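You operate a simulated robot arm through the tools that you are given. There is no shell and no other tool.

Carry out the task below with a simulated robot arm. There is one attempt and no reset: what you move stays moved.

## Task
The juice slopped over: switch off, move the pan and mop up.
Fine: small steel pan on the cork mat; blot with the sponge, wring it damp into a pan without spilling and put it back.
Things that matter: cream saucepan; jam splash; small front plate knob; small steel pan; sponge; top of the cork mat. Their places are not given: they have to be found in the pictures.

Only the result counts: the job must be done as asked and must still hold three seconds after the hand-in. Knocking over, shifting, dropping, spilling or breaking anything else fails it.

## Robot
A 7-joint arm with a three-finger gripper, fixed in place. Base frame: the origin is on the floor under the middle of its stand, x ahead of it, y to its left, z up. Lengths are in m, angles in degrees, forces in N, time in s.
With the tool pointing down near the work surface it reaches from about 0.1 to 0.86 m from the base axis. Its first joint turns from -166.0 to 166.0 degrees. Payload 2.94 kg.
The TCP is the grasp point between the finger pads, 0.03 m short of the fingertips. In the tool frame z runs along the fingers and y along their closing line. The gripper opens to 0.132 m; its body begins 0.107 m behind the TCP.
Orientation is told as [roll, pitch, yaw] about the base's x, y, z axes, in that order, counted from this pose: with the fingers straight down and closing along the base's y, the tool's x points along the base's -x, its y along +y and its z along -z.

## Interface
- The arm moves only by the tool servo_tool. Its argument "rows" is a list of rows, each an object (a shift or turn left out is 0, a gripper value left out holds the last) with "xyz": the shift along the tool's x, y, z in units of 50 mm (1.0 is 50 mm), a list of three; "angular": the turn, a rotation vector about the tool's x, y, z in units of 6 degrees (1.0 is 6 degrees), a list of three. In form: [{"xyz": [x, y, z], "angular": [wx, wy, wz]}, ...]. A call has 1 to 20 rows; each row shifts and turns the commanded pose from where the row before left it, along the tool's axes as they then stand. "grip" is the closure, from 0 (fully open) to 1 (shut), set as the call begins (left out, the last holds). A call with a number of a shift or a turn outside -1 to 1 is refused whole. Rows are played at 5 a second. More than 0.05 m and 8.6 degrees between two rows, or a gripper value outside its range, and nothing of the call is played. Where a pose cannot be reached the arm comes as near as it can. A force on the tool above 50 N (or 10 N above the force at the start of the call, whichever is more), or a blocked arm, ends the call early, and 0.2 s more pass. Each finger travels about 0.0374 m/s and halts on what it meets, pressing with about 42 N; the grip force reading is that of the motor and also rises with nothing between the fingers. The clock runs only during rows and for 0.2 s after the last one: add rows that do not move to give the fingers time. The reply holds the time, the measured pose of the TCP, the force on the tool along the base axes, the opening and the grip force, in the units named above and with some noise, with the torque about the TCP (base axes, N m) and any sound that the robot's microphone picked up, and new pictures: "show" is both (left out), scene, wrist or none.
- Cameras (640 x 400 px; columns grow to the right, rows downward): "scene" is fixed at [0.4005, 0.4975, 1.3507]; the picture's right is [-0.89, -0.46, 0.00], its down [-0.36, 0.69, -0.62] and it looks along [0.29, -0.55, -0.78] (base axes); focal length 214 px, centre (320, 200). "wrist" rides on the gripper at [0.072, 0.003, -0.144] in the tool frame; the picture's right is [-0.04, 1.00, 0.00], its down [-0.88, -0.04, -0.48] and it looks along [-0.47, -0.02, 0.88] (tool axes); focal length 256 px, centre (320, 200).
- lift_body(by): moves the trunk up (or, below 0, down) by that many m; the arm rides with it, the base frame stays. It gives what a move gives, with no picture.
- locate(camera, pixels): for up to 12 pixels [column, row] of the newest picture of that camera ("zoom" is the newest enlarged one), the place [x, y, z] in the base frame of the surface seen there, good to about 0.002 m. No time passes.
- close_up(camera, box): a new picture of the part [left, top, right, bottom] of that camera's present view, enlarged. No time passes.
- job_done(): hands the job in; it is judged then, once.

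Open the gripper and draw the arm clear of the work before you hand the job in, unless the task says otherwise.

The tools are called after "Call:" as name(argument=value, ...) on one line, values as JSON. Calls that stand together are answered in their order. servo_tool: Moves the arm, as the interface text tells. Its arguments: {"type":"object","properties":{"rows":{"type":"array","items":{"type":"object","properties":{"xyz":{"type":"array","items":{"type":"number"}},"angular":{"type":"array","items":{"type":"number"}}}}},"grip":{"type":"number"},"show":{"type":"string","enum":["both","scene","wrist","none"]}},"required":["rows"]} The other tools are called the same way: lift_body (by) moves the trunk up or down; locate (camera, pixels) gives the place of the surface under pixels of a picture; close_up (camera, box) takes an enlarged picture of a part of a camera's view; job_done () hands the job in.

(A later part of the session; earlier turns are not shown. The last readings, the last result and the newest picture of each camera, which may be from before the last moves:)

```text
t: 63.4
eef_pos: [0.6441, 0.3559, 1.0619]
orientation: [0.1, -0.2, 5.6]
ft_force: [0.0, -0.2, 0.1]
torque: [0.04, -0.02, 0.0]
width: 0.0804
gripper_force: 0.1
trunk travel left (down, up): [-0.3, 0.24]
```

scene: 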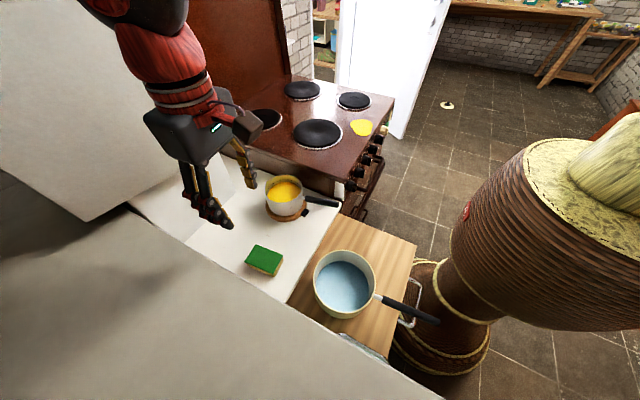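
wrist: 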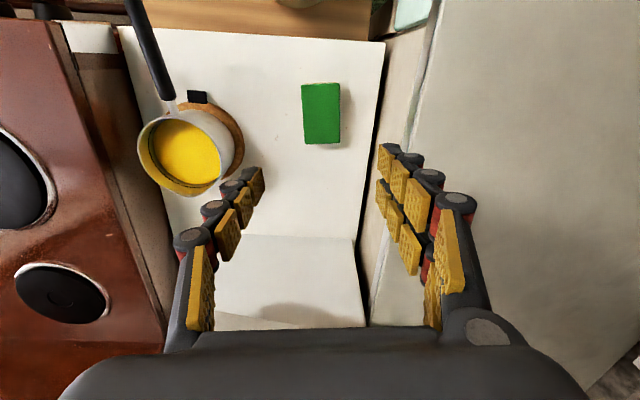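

The sponge is centred (wrist (321,113)) and aligned. I descend to z≈0.86 in small steps.

Call:
servo_tool(rows=[{"xyz": [0, 0, 0.3]}, {"xyz": [0, 0, 0.5]}, {"xyz": [0, 0, 0.5]}, {"xyz": [0, 0, 0.5]}, {"xyz": [0, 0, 0.5]}, {"xyz": [0, 0, 0.5]}, {"xyz": [0, 0, 0.5]}, {"xyz": [0, 0, 0.4]}, {"xyz": [0, 0, 0.3]}, {}], show="wrist")

Call:
locate(camera="wrist", pixels=[[320, 140], [290, 80], [350, 80], [290, 180], [350, 180]])

```text
t: 65.6
eef_pos: [0.6458, 0.3567, 0.86]
orientation: [0.1, 0.0, 5.6]
ft_force: [1.0, -0.6, 0.0]
torque: [-0.02, 0.01, 0.03]
width: 0.0806
gripper_force: 0.1
trunk travel left (down, up): [-0.3, 0.24]
```

wrist: 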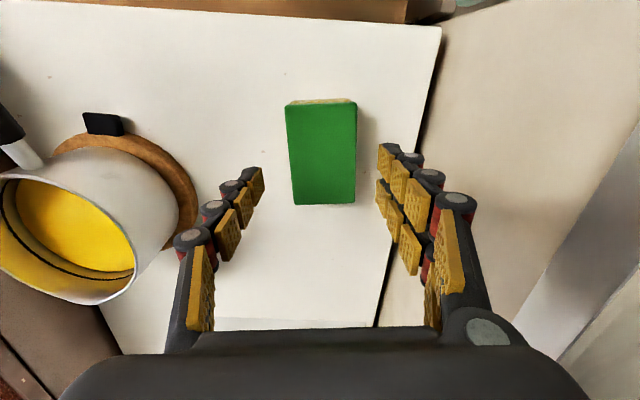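

```text
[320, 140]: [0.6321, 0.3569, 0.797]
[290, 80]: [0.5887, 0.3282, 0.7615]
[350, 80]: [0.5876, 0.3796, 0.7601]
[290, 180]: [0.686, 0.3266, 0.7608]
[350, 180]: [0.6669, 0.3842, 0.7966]
```

Still centred (sponge columns 287–357). I descend the last 70 mm to z≈0.790.

Call:
servo_tool(rows=[{"xyz": [0, 0, 0.25]}, {"xyz": [0, 0, 0.3]}, {"xyz": [0, 0, 0.3]}, {"xyz": [0, 0, 0.25]}, {"xyz": [0, 0, 0.2]}, {"xyz": [0, 0, 0.1]}, {}], show="wrist")

```text
t: 67.2
eef_pos: [0.646, 0.3562, 0.7911]
orientation: [0.0, -0.2, 5.7]
ft_force: [-0.9, 0.1, 0.4]
torque: [-0.01, 0.03, -0.02]
width: 0.0807
gripper_force: 0.1
trunk travel left (down, up): [-0.3, 0.24]
```

wrist: 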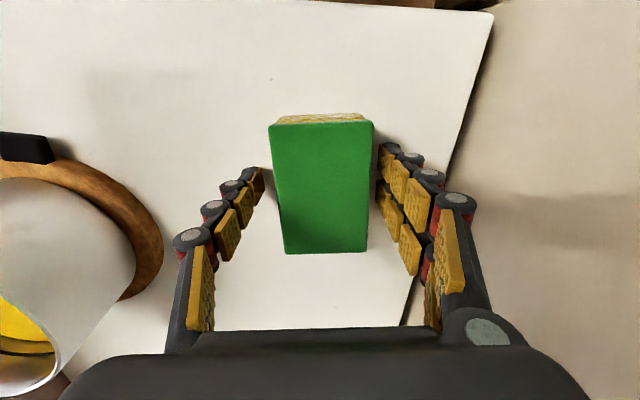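

The pads straddle the sponge. I close gently to about 0.053 m to hold it without much squeezing.

Call:
servo_tool(rows=[{}, {}, {}, {}], grip=0.6, show="wrist")

```text
t: 68.2
eef_pos: [0.645, 0.3562, 0.7899]
orientation: [0.0, -0.1, 5.7]
ft_force: [-0.9, 0.8, 0.6]
torque: [0.0, 0.03, 0.01]
width: 0.0568
gripper_force: 38.1
trunk travel left (down, up): [-0.3, 0.24]
```

wrist: 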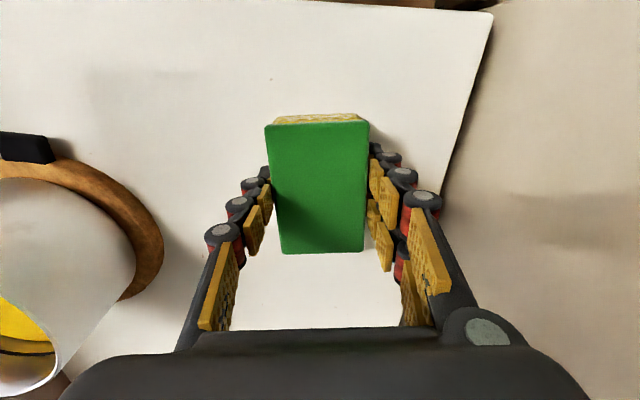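

The sponge is held at 0.0568 m with 38 N. I ease the closure to lower the force, then lift a little and check.

Call:
servo_tool(rows=[{}, {}, {"xyz": [0, 0, -0.1]}, {"xyz": [0, 0, -0.2]}, {"xyz": [0, 0, -0.2]}, {"xyz": [0, 0, -0.1]}, {}], grip=0.585, show="both")

Call:
close_up(camera="scene", box=[200, 180, 340, 290])

```text
t: 69.8
eef_pos: [0.646, 0.3567, 0.8201]
orientation: [0.0, -0.2, 5.5]
ft_force: [0.5, -0.5, -0.8]
torque: [0.02, 0.06, -0.02]
width: 0.0565
gripper_force: 42.1
trunk travel left (down, up): [-0.3, 0.24]
```

scene: 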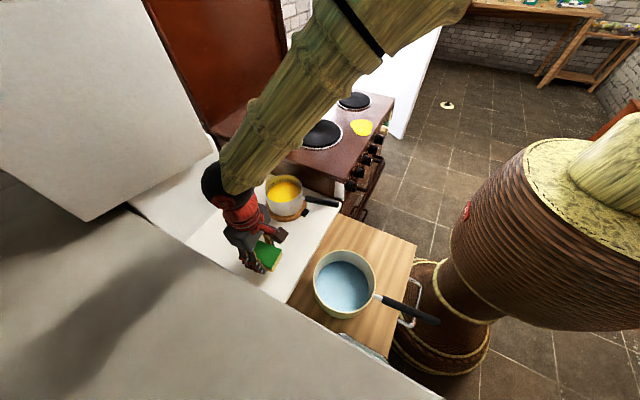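
wrist: 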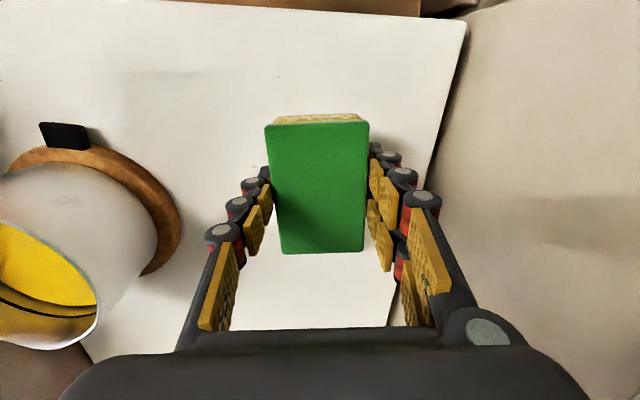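

```text
3.64 times, centred on (270, 235) of scene
```

zoom: 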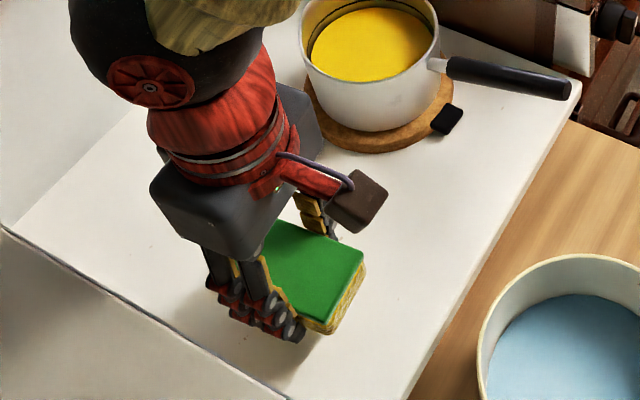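

The sponge is held (grip reading 42 N). I test whether a slightly smaller closure gives a lighter hold, while still dry just above the counter.

Call:
servo_tool(rows=[{}, {}, {}], grip=0.573, show="none")

```text
t: 70.6
eef_pos: [0.6453, 0.3555, 0.8217]
orientation: [0.0, -0.1, 5.6]
ft_force: [-0.1, -0.4, -0.1]
torque: [-0.02, -0.01, -0.01]
width: 0.0574
gripper_force: 11.4
trunk travel left (down, up): [-0.3, 0.24]
```

The light closure gives about 11 N and still holds, so the force can be modulated. I lift the sponge, turn it square and carry it toward the splash.

Call:
servo_tool(rows=[{"xyz": [0, 0, -0.3]}, {"xyz": [0, 0, -0.6]}, {"xyz": [0, 0, -0.8]}, {"xyz": [0, 0, -0.8]}, {"xyz": [0, 0, -0.7], "angular": [0, 0, 0.31]}, {"xyz": [0, 0, -0.4], "angular": [0, 0, 0.31]}, {"angular": [0, 0, 0.31]}, {}], grip=0.576, show="wrist")

Call:
servo_tool(rows=[{"xyz": [0.0444, -0.3, 0]}, {"xyz": [0.0444, -0.6, 0]}, {"xyz": [0.0444, -0.8, 0]}, {"xyz": [0.0444, -0.8, 0]}, {"xyz": [0.0444, -0.8, 0]}, {"xyz": [0.0444, -0.8, 0]}, {"xyz": [0.0444, -0.8, 0]}, {"xyz": [0.0444, -0.8, 0]}, {"xyz": [0.0444, -0.8, 0]}, {"xyz": [0.0444, -0.8, 0]}, {"xyz": [0.0444, -0.8, 0]}, {"xyz": [0.0444, -0.8, 0]}, {"xyz": [0.0444, -0.8, 0]}, {"xyz": [0.0444, -0.8, 0]}, {"xyz": [0.0444, -0.8, 0]}, {"xyz": [0.0444, -0.7, 0]}, {"xyz": [0.0444, -0.5, 0]}, {"xyz": [0.0444, -0.2, 0]}, {}], show="both")

```text
t: 72.4
eef_pos: [0.6458, 0.355, 1.0]
orientation: [0.0, -0.1, 0.0]
ft_force: [0.6, -1.4, -0.8]
torque: [-0.01, 0.0, 0.04]
width: 0.0578
gripper_force: 1.4
trunk travel left (down, up): [-0.3, 0.24]
```

wrist: 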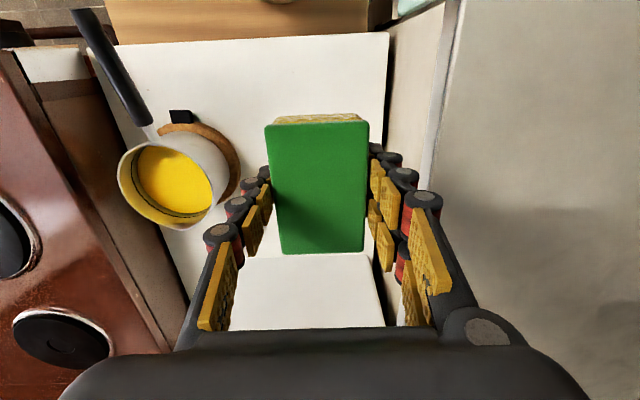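

```text
t: 76.4
eef_pos: [0.6062, -0.2809, 1.0007]
orientation: [0.1, 0.0, 0.0]
ft_force: [0.4, 0.6, 0.2]
torque: [0.01, -0.03, 0.0]
width: 0.0575
gripper_force: 1.3
trunk travel left (down, up): [-0.3, 0.24]
```

scene: 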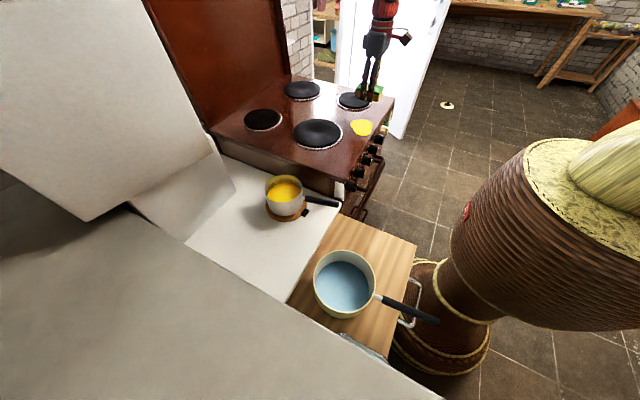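
wrist: 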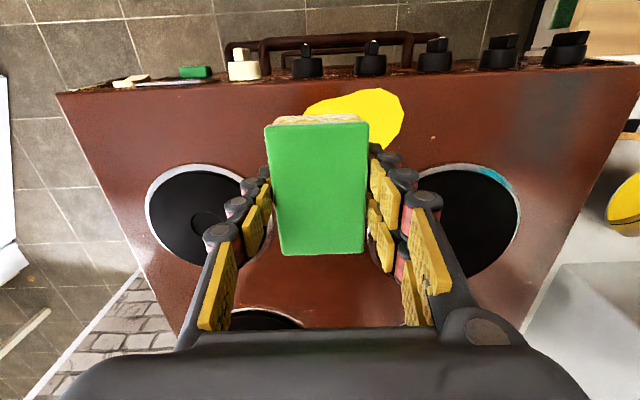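

The sponge is over the splash's right part, with a very light hold (1.3 N). I firm the closure slightly and descend to just above the surface.

Call:
servo_tool(rows=[{"xyz": [0, 0, 0.2]}, {"xyz": [0, 0, 0.4]}, {"xyz": [0, 0, 0.5]}, {"xyz": [0, 0, 0.4]}, {"xyz": [0, 0, 0.3]}, {"xyz": [0, 0, 0.1]}, {}], grip=0.582, show="both")

Call:
close_up(camera="scene", box=[320, 70, 420, 150])

```text
t: 78.0
eef_pos: [0.6068, -0.2789, 0.9064]
orientation: [0.1, -0.1, 0.0]
ft_force: [0.4, 0.3, -0.3]
torque: [-0.01, 0.04, 0.0]
width: 0.0562
gripper_force: 41.8
trunk travel left (down, up): [-0.3, 0.24]
```

scene: 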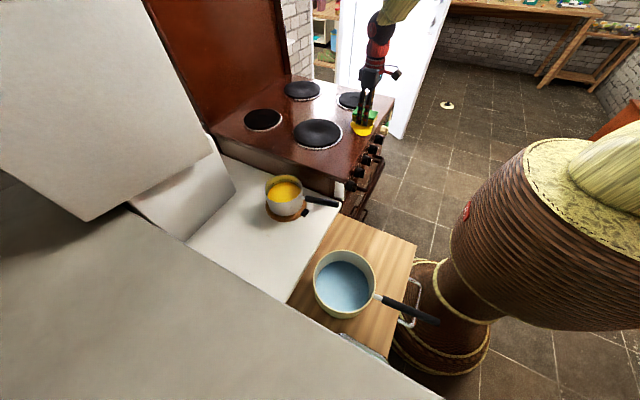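
wrist: 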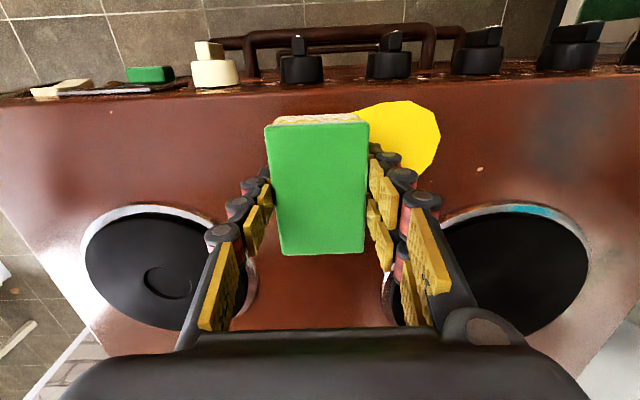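

```text
5.00 times, centred on (370, 110) of scene
```

zoom: 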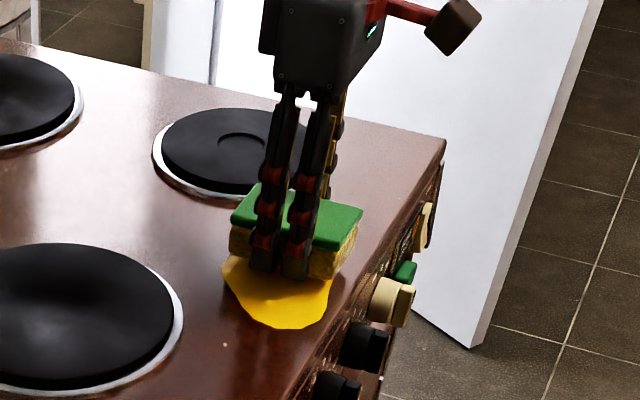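

The sponge hovers 10 mm over the right part of the splash. I lower it onto the splash in 3 mm steps to a light press.

Call:
servo_tool(rows=[{"xyz": [0, 0, 0.06]}, {"xyz": [0, 0, 0.06]}, {"xyz": [0, 0, 0.06]}, {"xyz": [0, 0, 0.05]}, {}, {}], grip=0.579, show="both")

Call:
close_up(camera="scene", box=[320, 70, 420, 150])

```text
t: 79.4
eef_pos: [0.6052, -0.2802, 0.8962]
orientation: [0.0, 0.0, 0.1]
ft_force: [-1.2, 0.7, 13.3]
torque: [0.08, 0.27, 0.03]
width: 0.0565
gripper_force: 42.3
trunk travel left (down, up): [-0.3, 0.24]
```

scene: 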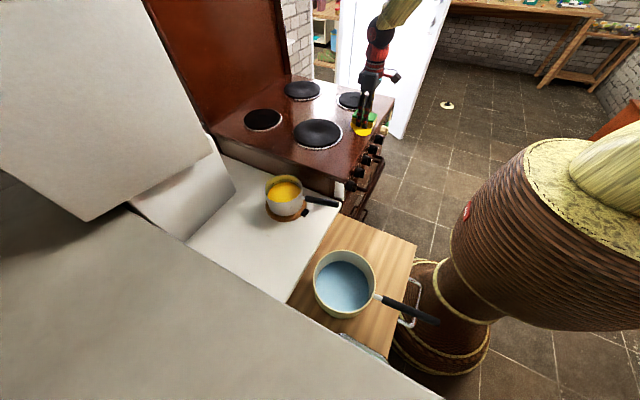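
wrist: 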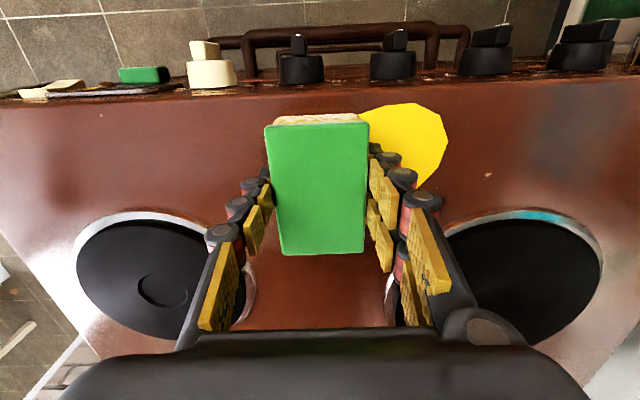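

```text
5.00 times, centred on (370, 110) of scene
```

zoom: 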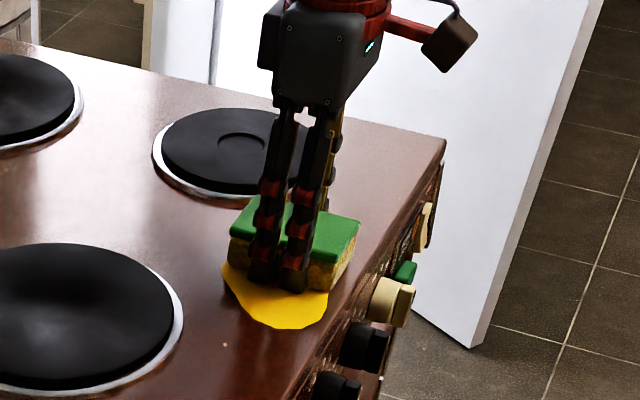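

The sponge presses the splash with about 13 N. I hold for a second, lift 40 mm and see what the splash does.

Call:
servo_tool(rows=[{}, {}, {}, {}, {"xyz": [0, 0, -0.2]}, {"xyz": [0, 0, -0.3]}, {"xyz": [0, 0, -0.3]}, {}], show="both")

Call:
close_up(camera="scene", box=[320, 70, 420, 150])

```text
t: 81.2
eef_pos: [0.6057, -0.2786, 0.9341]
orientation: [0.0, 0.1, 0.0]
ft_force: [0.2, 0.2, 0.7]
torque: [-0.01, 0.01, -0.02]
width: 0.0565
gripper_force: 42.0
trunk travel left (down, up): [-0.3, 0.24]
```

scene: 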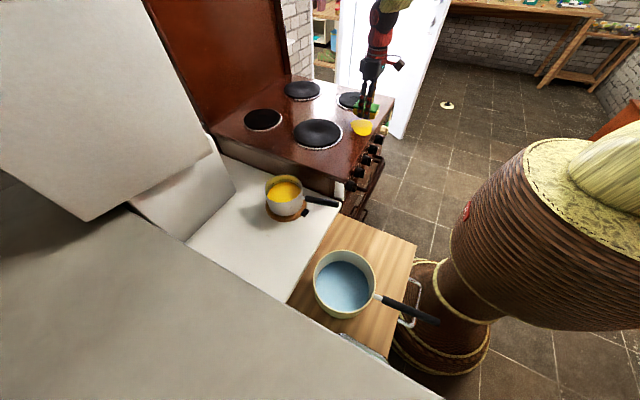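
wrist: 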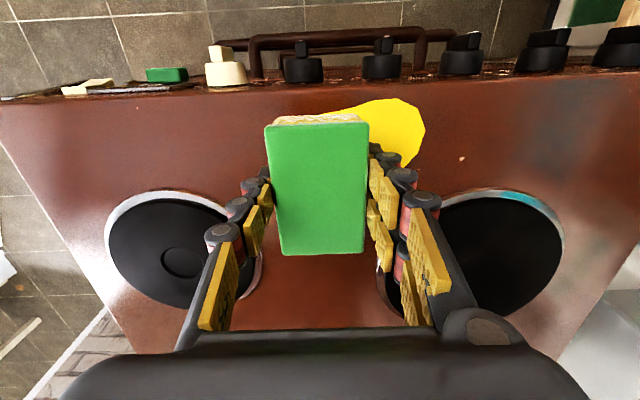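

```text
5.00 times, centred on (370, 110) of scene
```

zoom: 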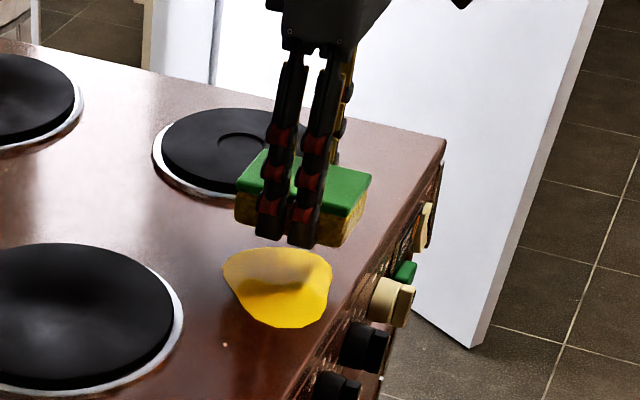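

The outline looks unchanged but the far part seems darker, which may be shadow. I enlarge the splash to compare.

Call:
close_up(camera="scene", box=[336, 105, 392, 145])

Call:
close_up(camera="wrist", box=[240, 70, 460, 270])

```text
10.00 times, centred on (364, 125) of scene
```

zoom: 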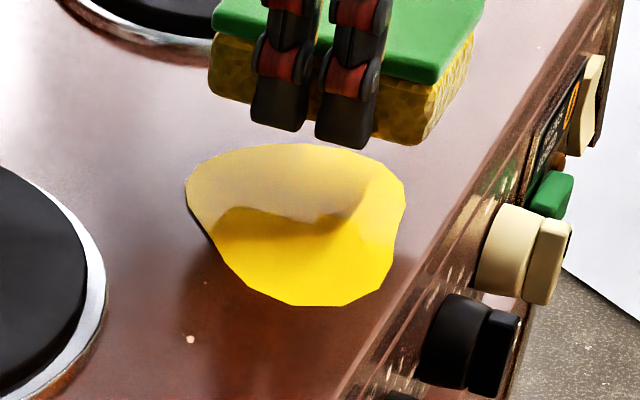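

```text
2.00 times, centred on (350, 170) of wrist
```

zoom: 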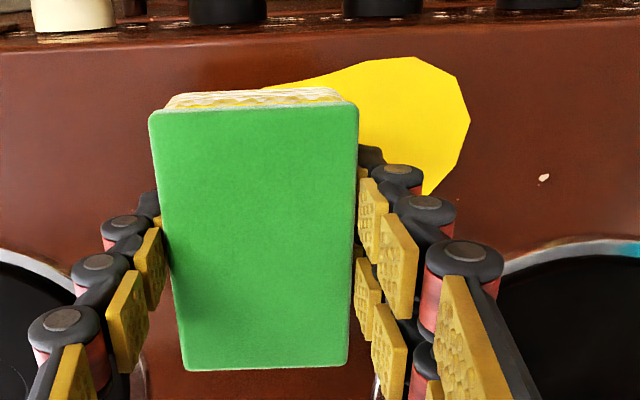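

The outline is nearly unchanged (perhaps 1–2 % smaller). I dab next at the splash centre with a lighter grip and a longer hold.

Call:
servo_tool(rows=[{"xyz": [0.05, 0.31, 0]}, {"xyz": [0.05, 0.31, 0]}, {"xyz": [0, 0, 0.25]}, {"xyz": [0, 0, 0.25]}, {"xyz": [0, 0, 0.15]}, {"xyz": [0, 0, 0.08]}, {"xyz": [0, 0, 0.05]}, {}, {}, {}, {}, {}, {}, {}, {}], grip=0.574, show="both")

Call:
close_up(camera="scene", box=[336, 105, 392, 145])

```text
t: 84.4
eef_pos: [0.6019, -0.248, 0.8941]
orientation: [0.0, -0.1, 0.0]
ft_force: [-0.2, 0.5, 2.1]
torque: [-0.02, -0.05, -0.01]
width: 0.0575
gripper_force: 3.6
trunk travel left (down, up): [-0.3, 0.24]
```

scene: 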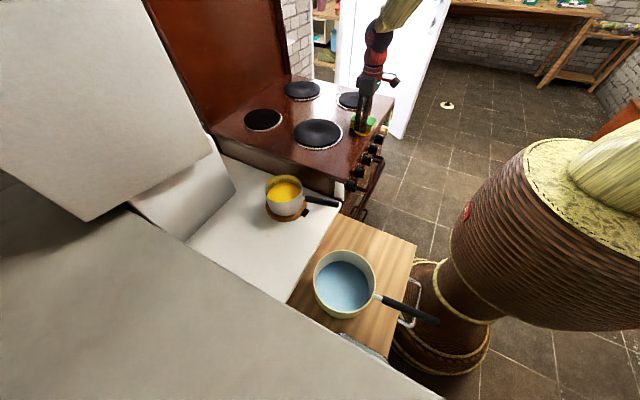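
wrist: 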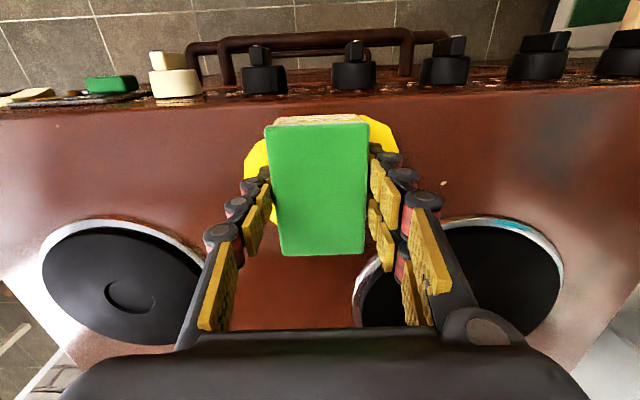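

```text
10.00 times, centred on (364, 125) of scene
```

zoom: 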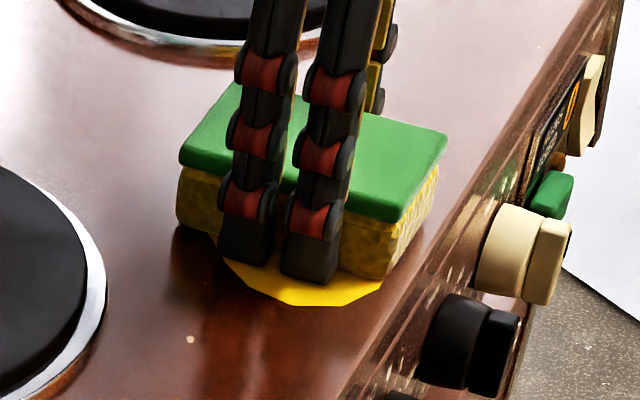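

The sponge rests on the splash with 2 N. I press a little more and hold for 2 s.

Call:
servo_tool(rows=[{"xyz": [0, 0, 0.04]}, {"xyz": [0, 0, 0.04]}, {}, {}, {}, {}, {}, {}, {}, {}, {}], show="wrist")

Call:
close_up(camera="scene", box=[336, 105, 392, 145])

```text
t: 86.8
eef_pos: [0.601, -0.2477, 0.8937]
orientation: [-0.2, -0.4, 0.0]
ft_force: [3.0, 6.5, 45.4]
torque: [1.49, 0.34, -0.08]
width: 0.0573
gripper_force: 16.4
trunk travel left (down, up): [-0.3, 0.24]
```

wrist: 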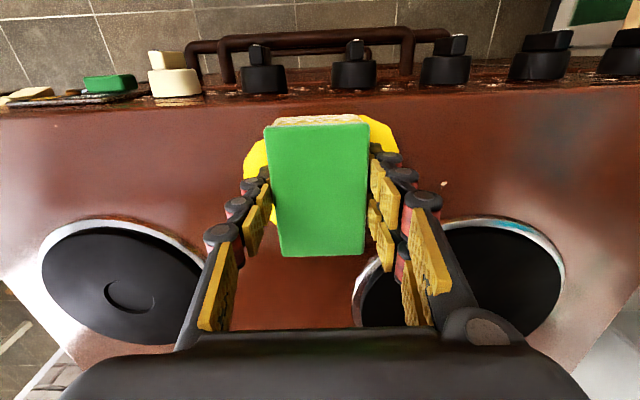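

```text
10.00 times, centred on (364, 125) of scene
```

zoom: 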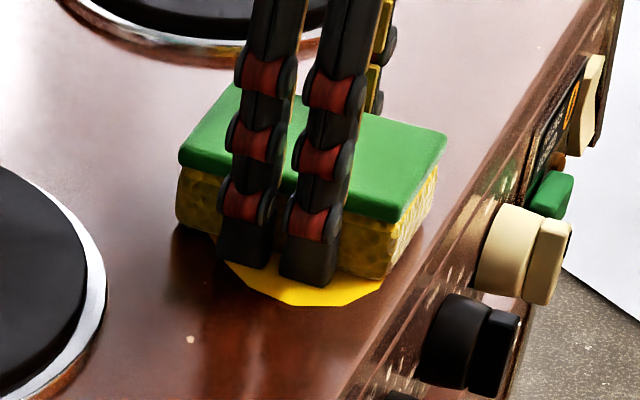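

The 45 N with a torque toward +y means the paired fingertips touch the stove: they sit flush with the sponge's underside. I ease off, release the sponge where it rests on the splash, and re-grip it about 12 mm higher.

Call:
servo_tool(rows=[{"xyz": [0, 0, -0.04]}, {"xyz": [0, 0, -0.03]}, {}], show="none")

Call:
servo_tool(rows=[{}, {}, {}, {"xyz": [0, 0, -0.08]}, {"xyz": [0, 0, -0.08]}, {"xyz": [0, 0, -0.05]}, {}], grip=0.5, show="both")

Call:
close_up(camera="scene", box=[336, 105, 392, 145])

```text
t: 87.6
eef_pos: [0.6007, -0.2482, 0.8937]
orientation: [0.0, 0.0, 0.1]
ft_force: [10.4, 1.3, 16.4]
torque: [0.09, -0.36, -0.04]
width: 0.0574
gripper_force: 14.3
trunk travel left (down, up): [-0.3, 0.24]
```

```text
t: 89.2
eef_pos: [0.6007, -0.2475, 0.906]
orientation: [0.0, 0.0, 0.1]
ft_force: [-0.2, 0.1, 0.1]
torque: [-0.02, -0.01, 0.02]
width: 0.066
gripper_force: 0.1
trunk travel left (down, up): [-0.3, 0.24]
```

scene: 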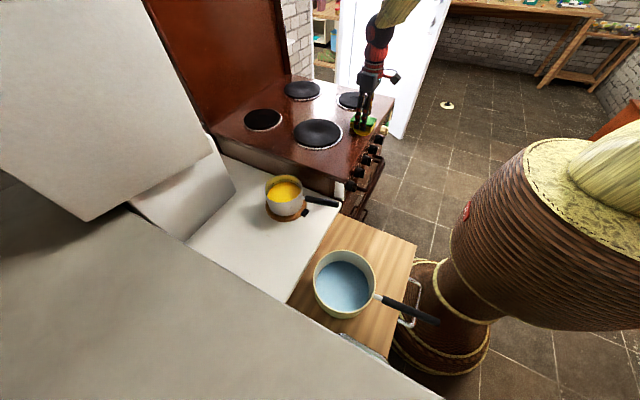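
wrist: 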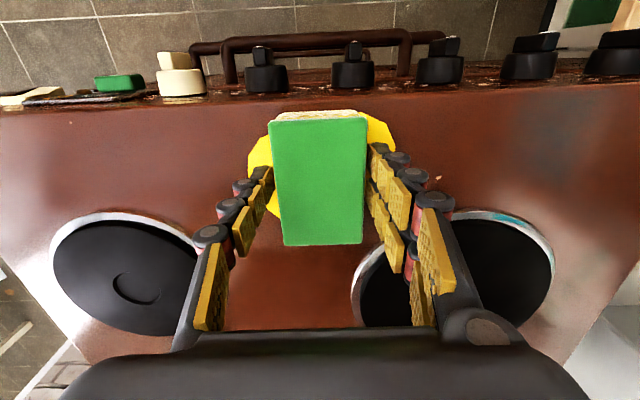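

```text
10.00 times, centred on (364, 125) of scene
```

zoom: 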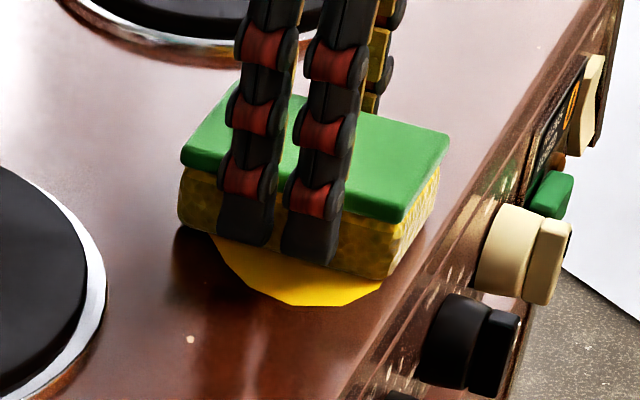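

The sponge stays on the splash and the fingertips are now about 12 mm above its underside. I close on it again, then press down lightly and hold.

Call:
servo_tool(rows=[{}, {}, {}, {}], grip=0.58, show="none")

Call:
servo_tool(rows=[{"xyz": [0, 0, 0.04]}, {"xyz": [0, 0, 0.03]}, {}, {}, {}, {}, {}, {}], show="wrist")

Call:
close_up(camera="scene", box=[336, 105, 392, 145])

```text
t: 90.2
eef_pos: [0.601, -0.2477, 0.9055]
orientation: [0.0, -0.1, 0.0]
ft_force: [0.9, 0.2, 1.0]
torque: [-0.03, 0.02, -0.01]
width: 0.0564
gripper_force: 41.8
trunk travel left (down, up): [-0.3, 0.24]
```

```text
t: 92.0
eef_pos: [0.6007, -0.2484, 0.9055]
orientation: [-0.2, -0.4, 0.0]
ft_force: [2.2, 0.2, 39.2]
torque: [0.17, -0.01, -0.03]
width: 0.0563
gripper_force: 41.9
trunk travel left (down, up): [-0.3, 0.24]
```

wrist: 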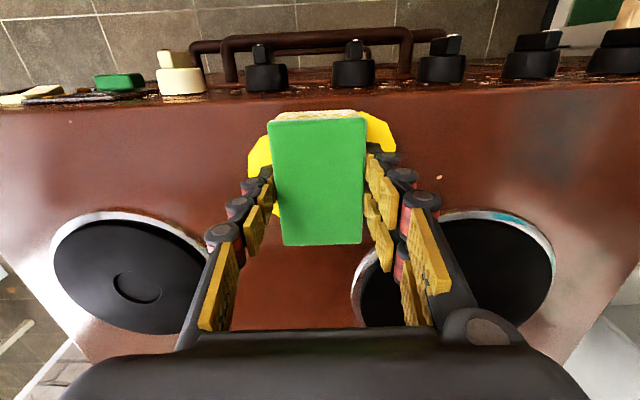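

```text
10.00 times, centred on (364, 125) of scene
```

zoom: 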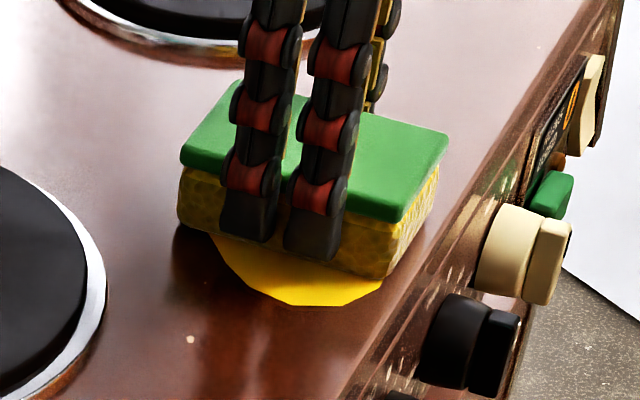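

Now it presses evenly with 39 N. I lift 50 mm and compare the splash.

Call:
servo_tool(rows=[{"xyz": [0, 0, -0.1]}, {"xyz": [0, 0, -0.3]}, {"xyz": [0, 0, -0.4]}, {"xyz": [0, 0, -0.3]}, {}], show="wrist")

Call:
close_up(camera="scene", box=[336, 105, 392, 145])

```text
t: 93.2
eef_pos: [0.6012, -0.2484, 0.9565]
orientation: [0.1, 0.0, 0.0]
ft_force: [0.4, 0.7, -0.3]
torque: [-0.02, -0.01, -0.02]
width: 0.0563
gripper_force: 41.7
trunk travel left (down, up): [-0.3, 0.24]
```

wrist: 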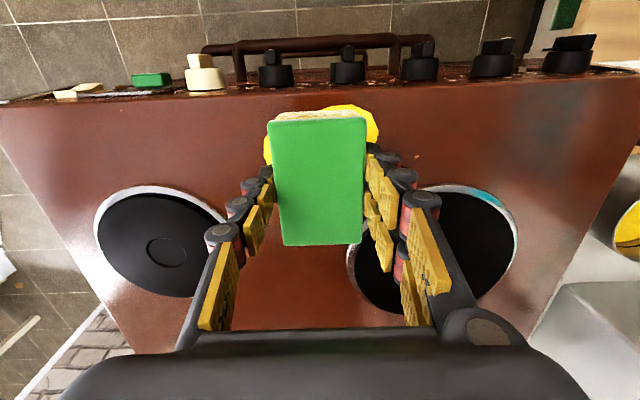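

```text
10.00 times, centred on (364, 125) of scene
```

zoom: 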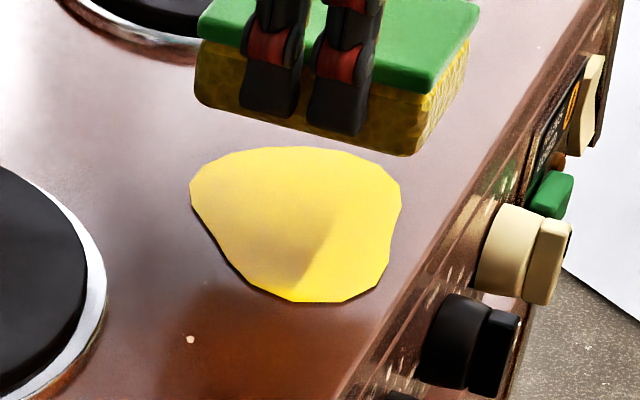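

The splash has shrunk a little (width 224→211 px in this view), so the blotting works but slowly. I press again at the same place for longer to measure the rate.

Call:
servo_tool(rows=[{"xyz": [0, 0, 0.3]}, {"xyz": [0, 0, 0.4]}, {"xyz": [0, 0, 0.25]}, {"xyz": [0, 0, 0.1]}, {"xyz": [0, 0, 0.03]}, {}, {}, {}, {}, {}, {}, {}, {}, {}, {}, {}, {}, {}, {}, {}], grip=0.578, show="none")

Call:
close_up(camera="scene", box=[336, 105, 392, 145])

```text
t: 97.4
eef_pos: [0.5998, -0.248, 0.9047]
orientation: [0.0, -0.2, -0.1]
ft_force: [4.7, -1.4, 35.8]
torque: [0.02, -0.25, -0.03]
width: 0.0566
gripper_force: 42.3
trunk travel left (down, up): [-0.3, 0.24]
```

```text
10.00 times, centred on (364, 125) of scene
```

zoom: 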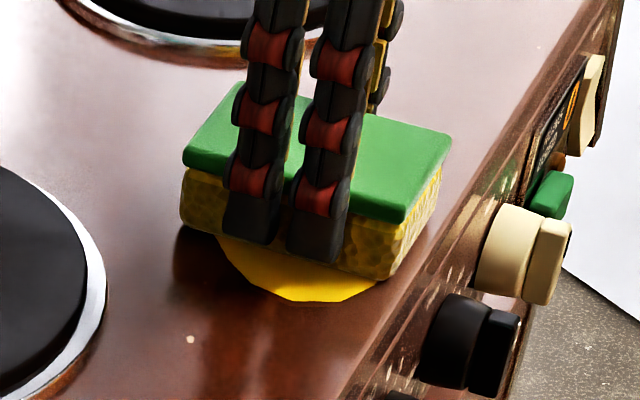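

Holding at 36 N with a tight grip does nothing visible (lower edge still at row 301). I test releasing the squeeze with the sponge resting on the splash.

Call:
servo_tool(rows=[{}, {}, {}, {}, {}, {}, {}, {}, {}, {}, {}, {}], grip=0.5, show="none")

Call:
close_up(camera="scene", box=[336, 105, 392, 145])

```text
t: 100.0
eef_pos: [0.6014, -0.2481, 0.9021]
orientation: [0.0, -0.1, 0.0]
ft_force: [0.1, 0.4, -0.2]
torque: [-0.03, 0.03, -0.01]
width: 0.0662
gripper_force: 0.2
trunk travel left (down, up): [-0.3, 0.24]
```

```text
10.00 times, centred on (364, 125) of scene
```

zoom: 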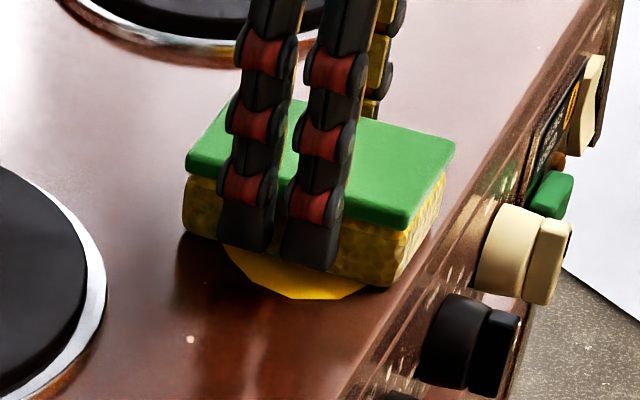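

With the squeeze released the splash edge seems to creep in (row 301→298). I wait 3 s more to confirm.

Call:
servo_tool(rows=[{}, {}, {}, {}, {}, {}, {}, {}, {}, {}, {}, {}, {}, {}, {}, {}], show="none")

Call:
close_up(camera="scene", box=[336, 105, 392, 145])

```text
t: 103.4
eef_pos: [0.6008, -0.2488, 0.9028]
orientation: [0.0, -0.1, 0.0]
ft_force: [0.6, 0.6, 0.5]
torque: [0.03, -0.01, 0.0]
width: 0.0662
gripper_force: 0.1
trunk travel left (down, up): [-0.3, 0.24]
```

```text
10.00 times, centred on (364, 125) of scene
```

zoom: 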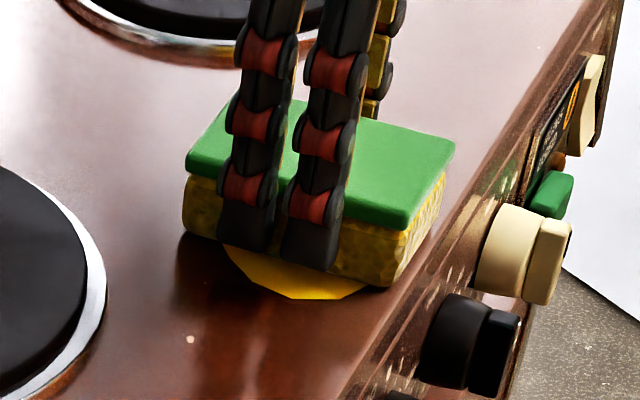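

No further change while resting, so uptake seems to happen when the pressed sponge is let up again. I grip it and pump: press about 3 mm, let up, three times.

Call:
servo_tool(rows=[{}, {}, {}], grip=0.577, show="none")

Call:
servo_tool(rows=[{"xyz": [0, 0, 0.05]}, {}, {"xyz": [0, 0, -0.06]}, {}, {"xyz": [0, 0, 0.06]}, {}, {"xyz": [0, 0, -0.06]}, {}, {"xyz": [0, 0, 0.06]}, {}, {"xyz": [0, 0, -0.06]}, {}], show="none")

Call:
close_up(camera="scene", box=[336, 105, 392, 145])

```text
t: 104.2
eef_pos: [0.6013, -0.2478, 0.9014]
orientation: [0.0, -0.1, 0.0]
ft_force: [0.1, 0.0, 0.6]
torque: [0.02, 0.0, 0.01]
width: 0.0572
gripper_force: 9.1
trunk travel left (down, up): [-0.3, 0.24]
```

```text
t: 106.8
eef_pos: [0.6017, -0.248, 0.9026]
orientation: [0.0, -0.1, 0.1]
ft_force: [-0.2, 0.3, -1.1]
torque: [0.03, -0.01, 0.06]
width: 0.0575
gripper_force: 8.6
trunk travel left (down, up): [-0.3, 0.24]
```

```text
10.00 times, centred on (364, 125) of scene
```

zoom: 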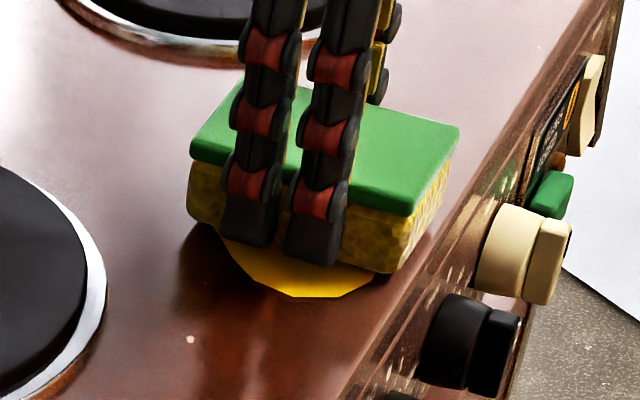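

There is a small further shrink (row 298→296). I lift the sponge and look at the whole splash.

Call:
servo_tool(rows=[{"xyz": [0, 0, -0.2]}, {"xyz": [0, 0, -0.4]}, {"xyz": [0, 0, -0.5]}, {"xyz": [0, 0, -0.4]}, {}], show="wrist")

Call:
close_up(camera="scene", box=[336, 105, 392, 145])

Call:
close_up(camera="scene", box=[336, 80, 392, 120])

```text
t: 108.0
eef_pos: [0.6009, -0.2485, 0.9788]
orientation: [0.1, -0.1, 0.0]
ft_force: [0.8, -0.8, -1.0]
torque: [0.03, 0.03, 0.0]
width: 0.0568
gripper_force: 20.3
trunk travel left (down, up): [-0.3, 0.24]
```

wrist: 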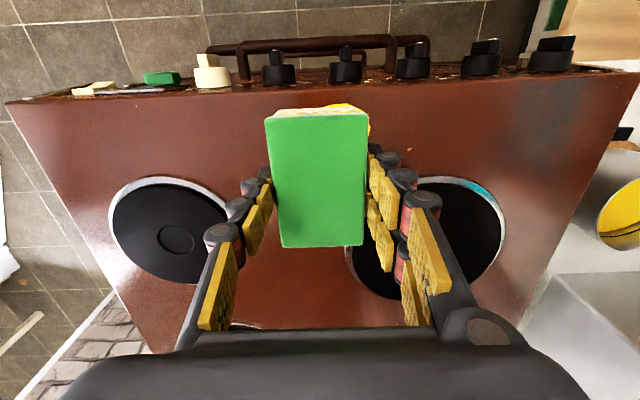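

```text
10.00 times, centred on (364, 125) of scene
```

zoom: 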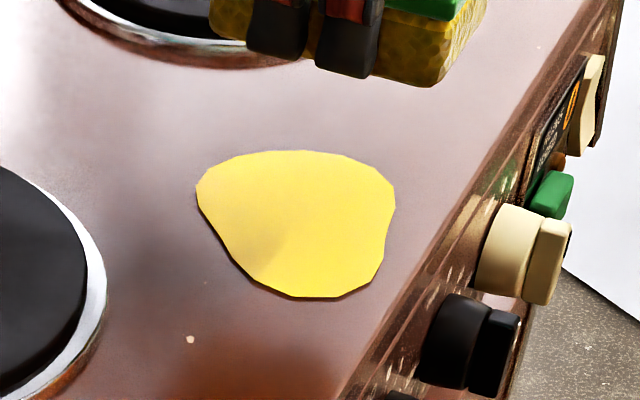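

```text
10.00 times, centred on (364, 100) of scene
```

zoom: 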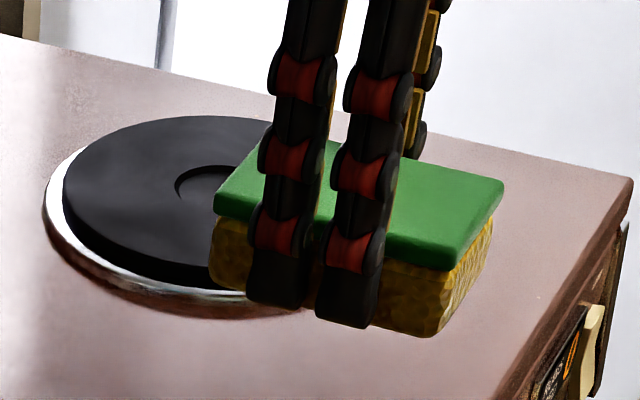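

The splash is now about 20 % smaller in area (width 224→200 px). I test the other way: light grip and a steady moderate press for 4 s.

Call:
servo_tool(rows=[{"xyz": [0, 0, 0.4]}, {"xyz": [0, 0, 0.5]}, {"xyz": [0, 0, 0.4]}, {"xyz": [0, 0, 0.15]}, {"xyz": [0, 0, 0.06]}, {"xyz": [0, 0, 0.03]}, {}, {}, {}, {}, {}, {}, {}, {}, {}, {}, {}, {}], grip=0.575, show="none")

Call:
close_up(camera="scene", box=[336, 105, 392, 145])

```text
t: 111.8
eef_pos: [0.6019, -0.2495, 0.9009]
orientation: [0.1, -0.1, 0.0]
ft_force: [0.6, -0.6, -1.0]
torque: [0.02, 0.01, 0.0]
width: 0.0571
gripper_force: 9.2
trunk travel left (down, up): [-0.3, 0.24]
```

```text
10.00 times, centred on (364, 125) of scene
```

zoom: 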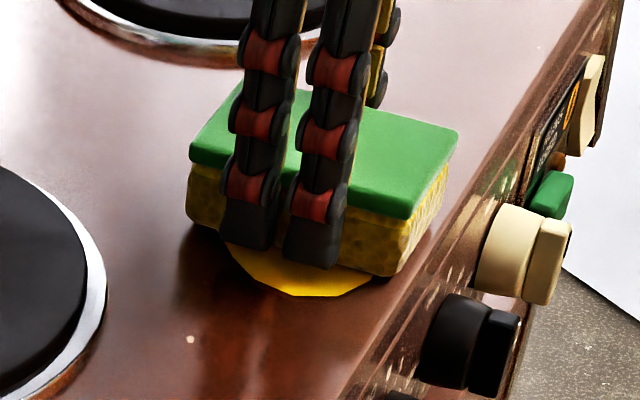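

No contact force yet. I lower in 1.5 mm steps to get a moderate press and hold.

Call:
servo_tool(rows=[{"xyz": [0, 0, 0.03]}, {}, {"xyz": [0, 0, 0.03]}, {}, {}], show="none")

```text
t: 113.0
eef_pos: [0.6009, -0.2477, 0.8983]
orientation: [0.0, -0.1, 0.0]
ft_force: [0.3, 1.3, 3.3]
torque: [0.05, 0.0, 0.0]
width: 0.0571
gripper_force: 20.2
trunk travel left (down, up): [-0.3, 0.24]
```

Call:
servo_tool(rows=[{"xyz": [0, 0, 0.03]}, {}, {}, {}, {}, {}, {}, {}, {}, {}, {}, {}, {}, {}, {}, {}, {}], show="none")

Call:
close_up(camera="scene", box=[336, 105, 392, 145])

```text
t: 116.6
eef_pos: [0.6018, -0.2472, 0.8962]
orientation: [0.0, -0.1, -0.1]
ft_force: [0.8, 0.4, -0.8]
torque: [0.01, 0.0, -0.02]
width: 0.0571
gripper_force: 19.3
trunk travel left (down, up): [-0.3, 0.24]
```

```text
10.00 times, centred on (364, 125) of scene
```

zoom: 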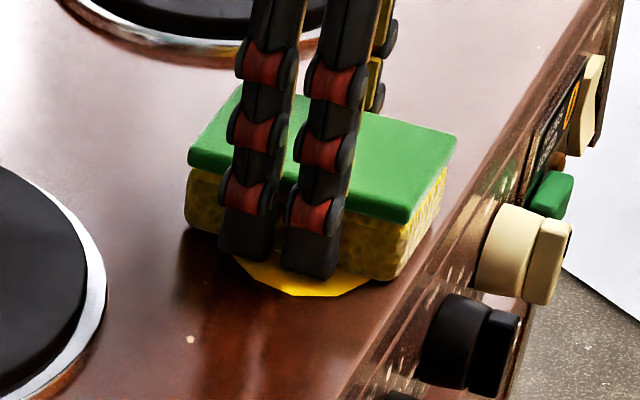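

With a light grip the fingers just slide along the sponge and nothing is absorbed. I re-grip higher with a firm hold and do a hard press of about 40 N, as in the effective dab before.

Call:
servo_tool(rows=[{}, {}, {"xyz": [0, 0, -0.1]}, {"xyz": [0, 0, -0.1]}, {}], grip=0.5, show="none")

Call:
servo_tool(rows=[{}, {}, {}], grip=0.59, show="none")

Call:
servo_tool(rows=[{"xyz": [0, 0, 0.04]}, {"xyz": [0, 0, 0.03]}, {}, {}, {}, {}, {}], show="none")

Call:
close_up(camera="scene", box=[336, 105, 392, 145])

```text
t: 117.8
eef_pos: [0.601, -0.248, 0.9072]
orientation: [-0.1, 0.0, 0.0]
ft_force: [0.0, 0.2, -0.5]
torque: [0.0, 0.0, 0.04]
width: 0.0659
gripper_force: 0.1
trunk travel left (down, up): [-0.3, 0.24]
```

```text
t: 118.6
eef_pos: [0.6007, -0.2483, 0.9064]
orientation: [0.0, -0.2, -0.1]
ft_force: [-0.5, 0.6, 1.5]
torque: [-0.02, 0.01, 0.0]
width: 0.0568
gripper_force: 38.1
trunk travel left (down, up): [-0.3, 0.24]
```

```text
t: 120.2
eef_pos: [0.6017, -0.2467, 0.9047]
orientation: [-0.1, -0.4, 0.0]
ft_force: [0.5, -0.2, 43.9]
torque: [0.2, 0.12, -0.01]
width: 0.0566
gripper_force: 41.9
trunk travel left (down, up): [-0.3, 0.24]
```

```text
10.00 times, centred on (364, 125) of scene
```

zoom: 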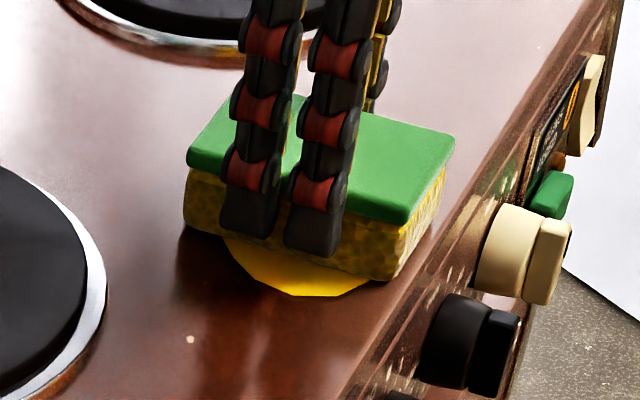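

Pressing with 44 N; the lower edge is at row 296. Now I let up slowly and look again.

Call:
servo_tool(rows=[{"xyz": [0, 0, -0.03]}, {"xyz": [0, 0, -0.03]}, {}, {"xyz": [0, 0, -0.2]}, {"xyz": [0, 0, -0.5]}, {"xyz": [0, 0, -0.6]}, {"xyz": [0, 0, -0.3]}, {}], show="none")

Call:
close_up(camera="scene", box=[336, 105, 392, 145])

```text
t: 122.0
eef_pos: [0.5994, -0.2501, 0.9874]
orientation: [0.0, 0.0, -0.1]
ft_force: [0.5, -0.6, 0.2]
torque: [0.02, -0.02, 0.0]
width: 0.0567
gripper_force: 42.3
trunk travel left (down, up): [-0.3, 0.24]
```

```text
10.00 times, centred on (364, 125) of scene
```

zoom: 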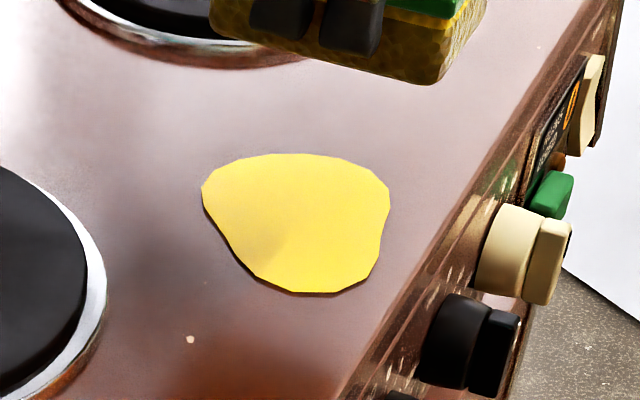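

Each firm press-and-lift shrinks the splash by about 6 % (width now 188 px). I do a series of four press-and-lift dabs at this place.

Call:
servo_tool(rows=[{"xyz": [0, 0, 0.5]}, {"xyz": [0, 0, 0.6]}, {"xyz": [0, 0, 0.35]}, {"xyz": [0, 0, 0.14]}, {"xyz": [0, 0, 0.06]}, {}, {"xyz": [0, 0, -0.16]}, {"xyz": [0, 0, 0.1]}, {"xyz": [0, 0, 0.06]}, {}, {"xyz": [0, 0, -0.16]}, {"xyz": [0, 0, 0.1]}, {"xyz": [0, 0, 0.06]}, {}, {"xyz": [0, 0, -0.16]}, {"xyz": [0, 0, 0.1]}, {"xyz": [0, 0, 0.06]}, {}, {"xyz": [0, 0, -0.2]}, {"xyz": [0, 0, -0.6]}], show="none")

Call:
close_up(camera="scene", box=[336, 105, 392, 145])

```text
t: 126.2
eef_pos: [0.6001, -0.2473, 0.9434]
orientation: [0.1, 0.1, 0.0]
ft_force: [0.0, 0.2, -0.3]
torque: [0.01, -0.01, 0.0]
width: 0.0566
gripper_force: 42.2
trunk travel left (down, up): [-0.3, 0.24]
```

```text
10.00 times, centred on (364, 125) of scene
```

zoom: 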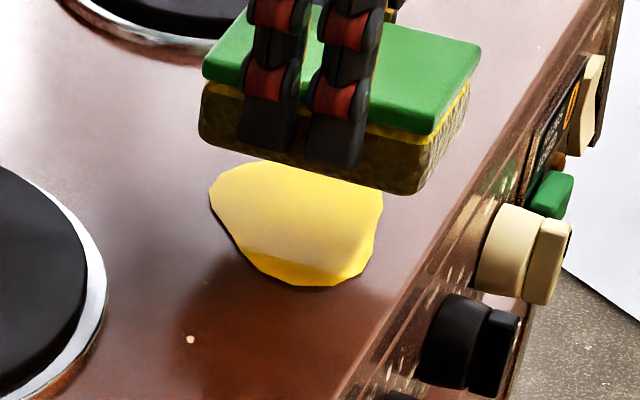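

The splash is down to about 60 % of its area and the sponge's lower part has turned dark. I look closely at the sponge to judge how full it is.

Call:
close_up(camera="scene", box=[346, 95, 394, 125])

Call:
close_up(camera="scene", box=[300, 80, 420, 160])

```text
13.33 times, centred on (370, 110) of scene
```

zoom: 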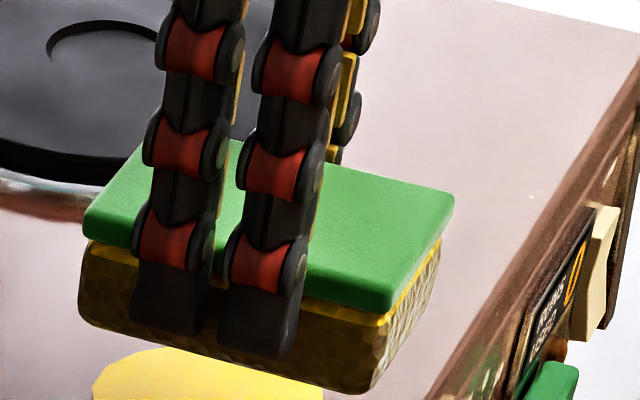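

```text
5.00 times, centred on (360, 120) of scene
```

zoom: 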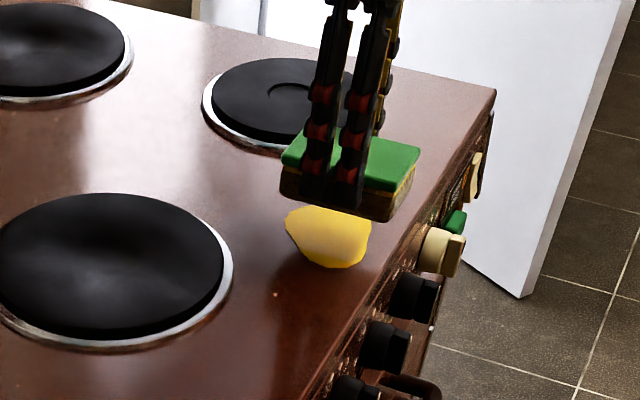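

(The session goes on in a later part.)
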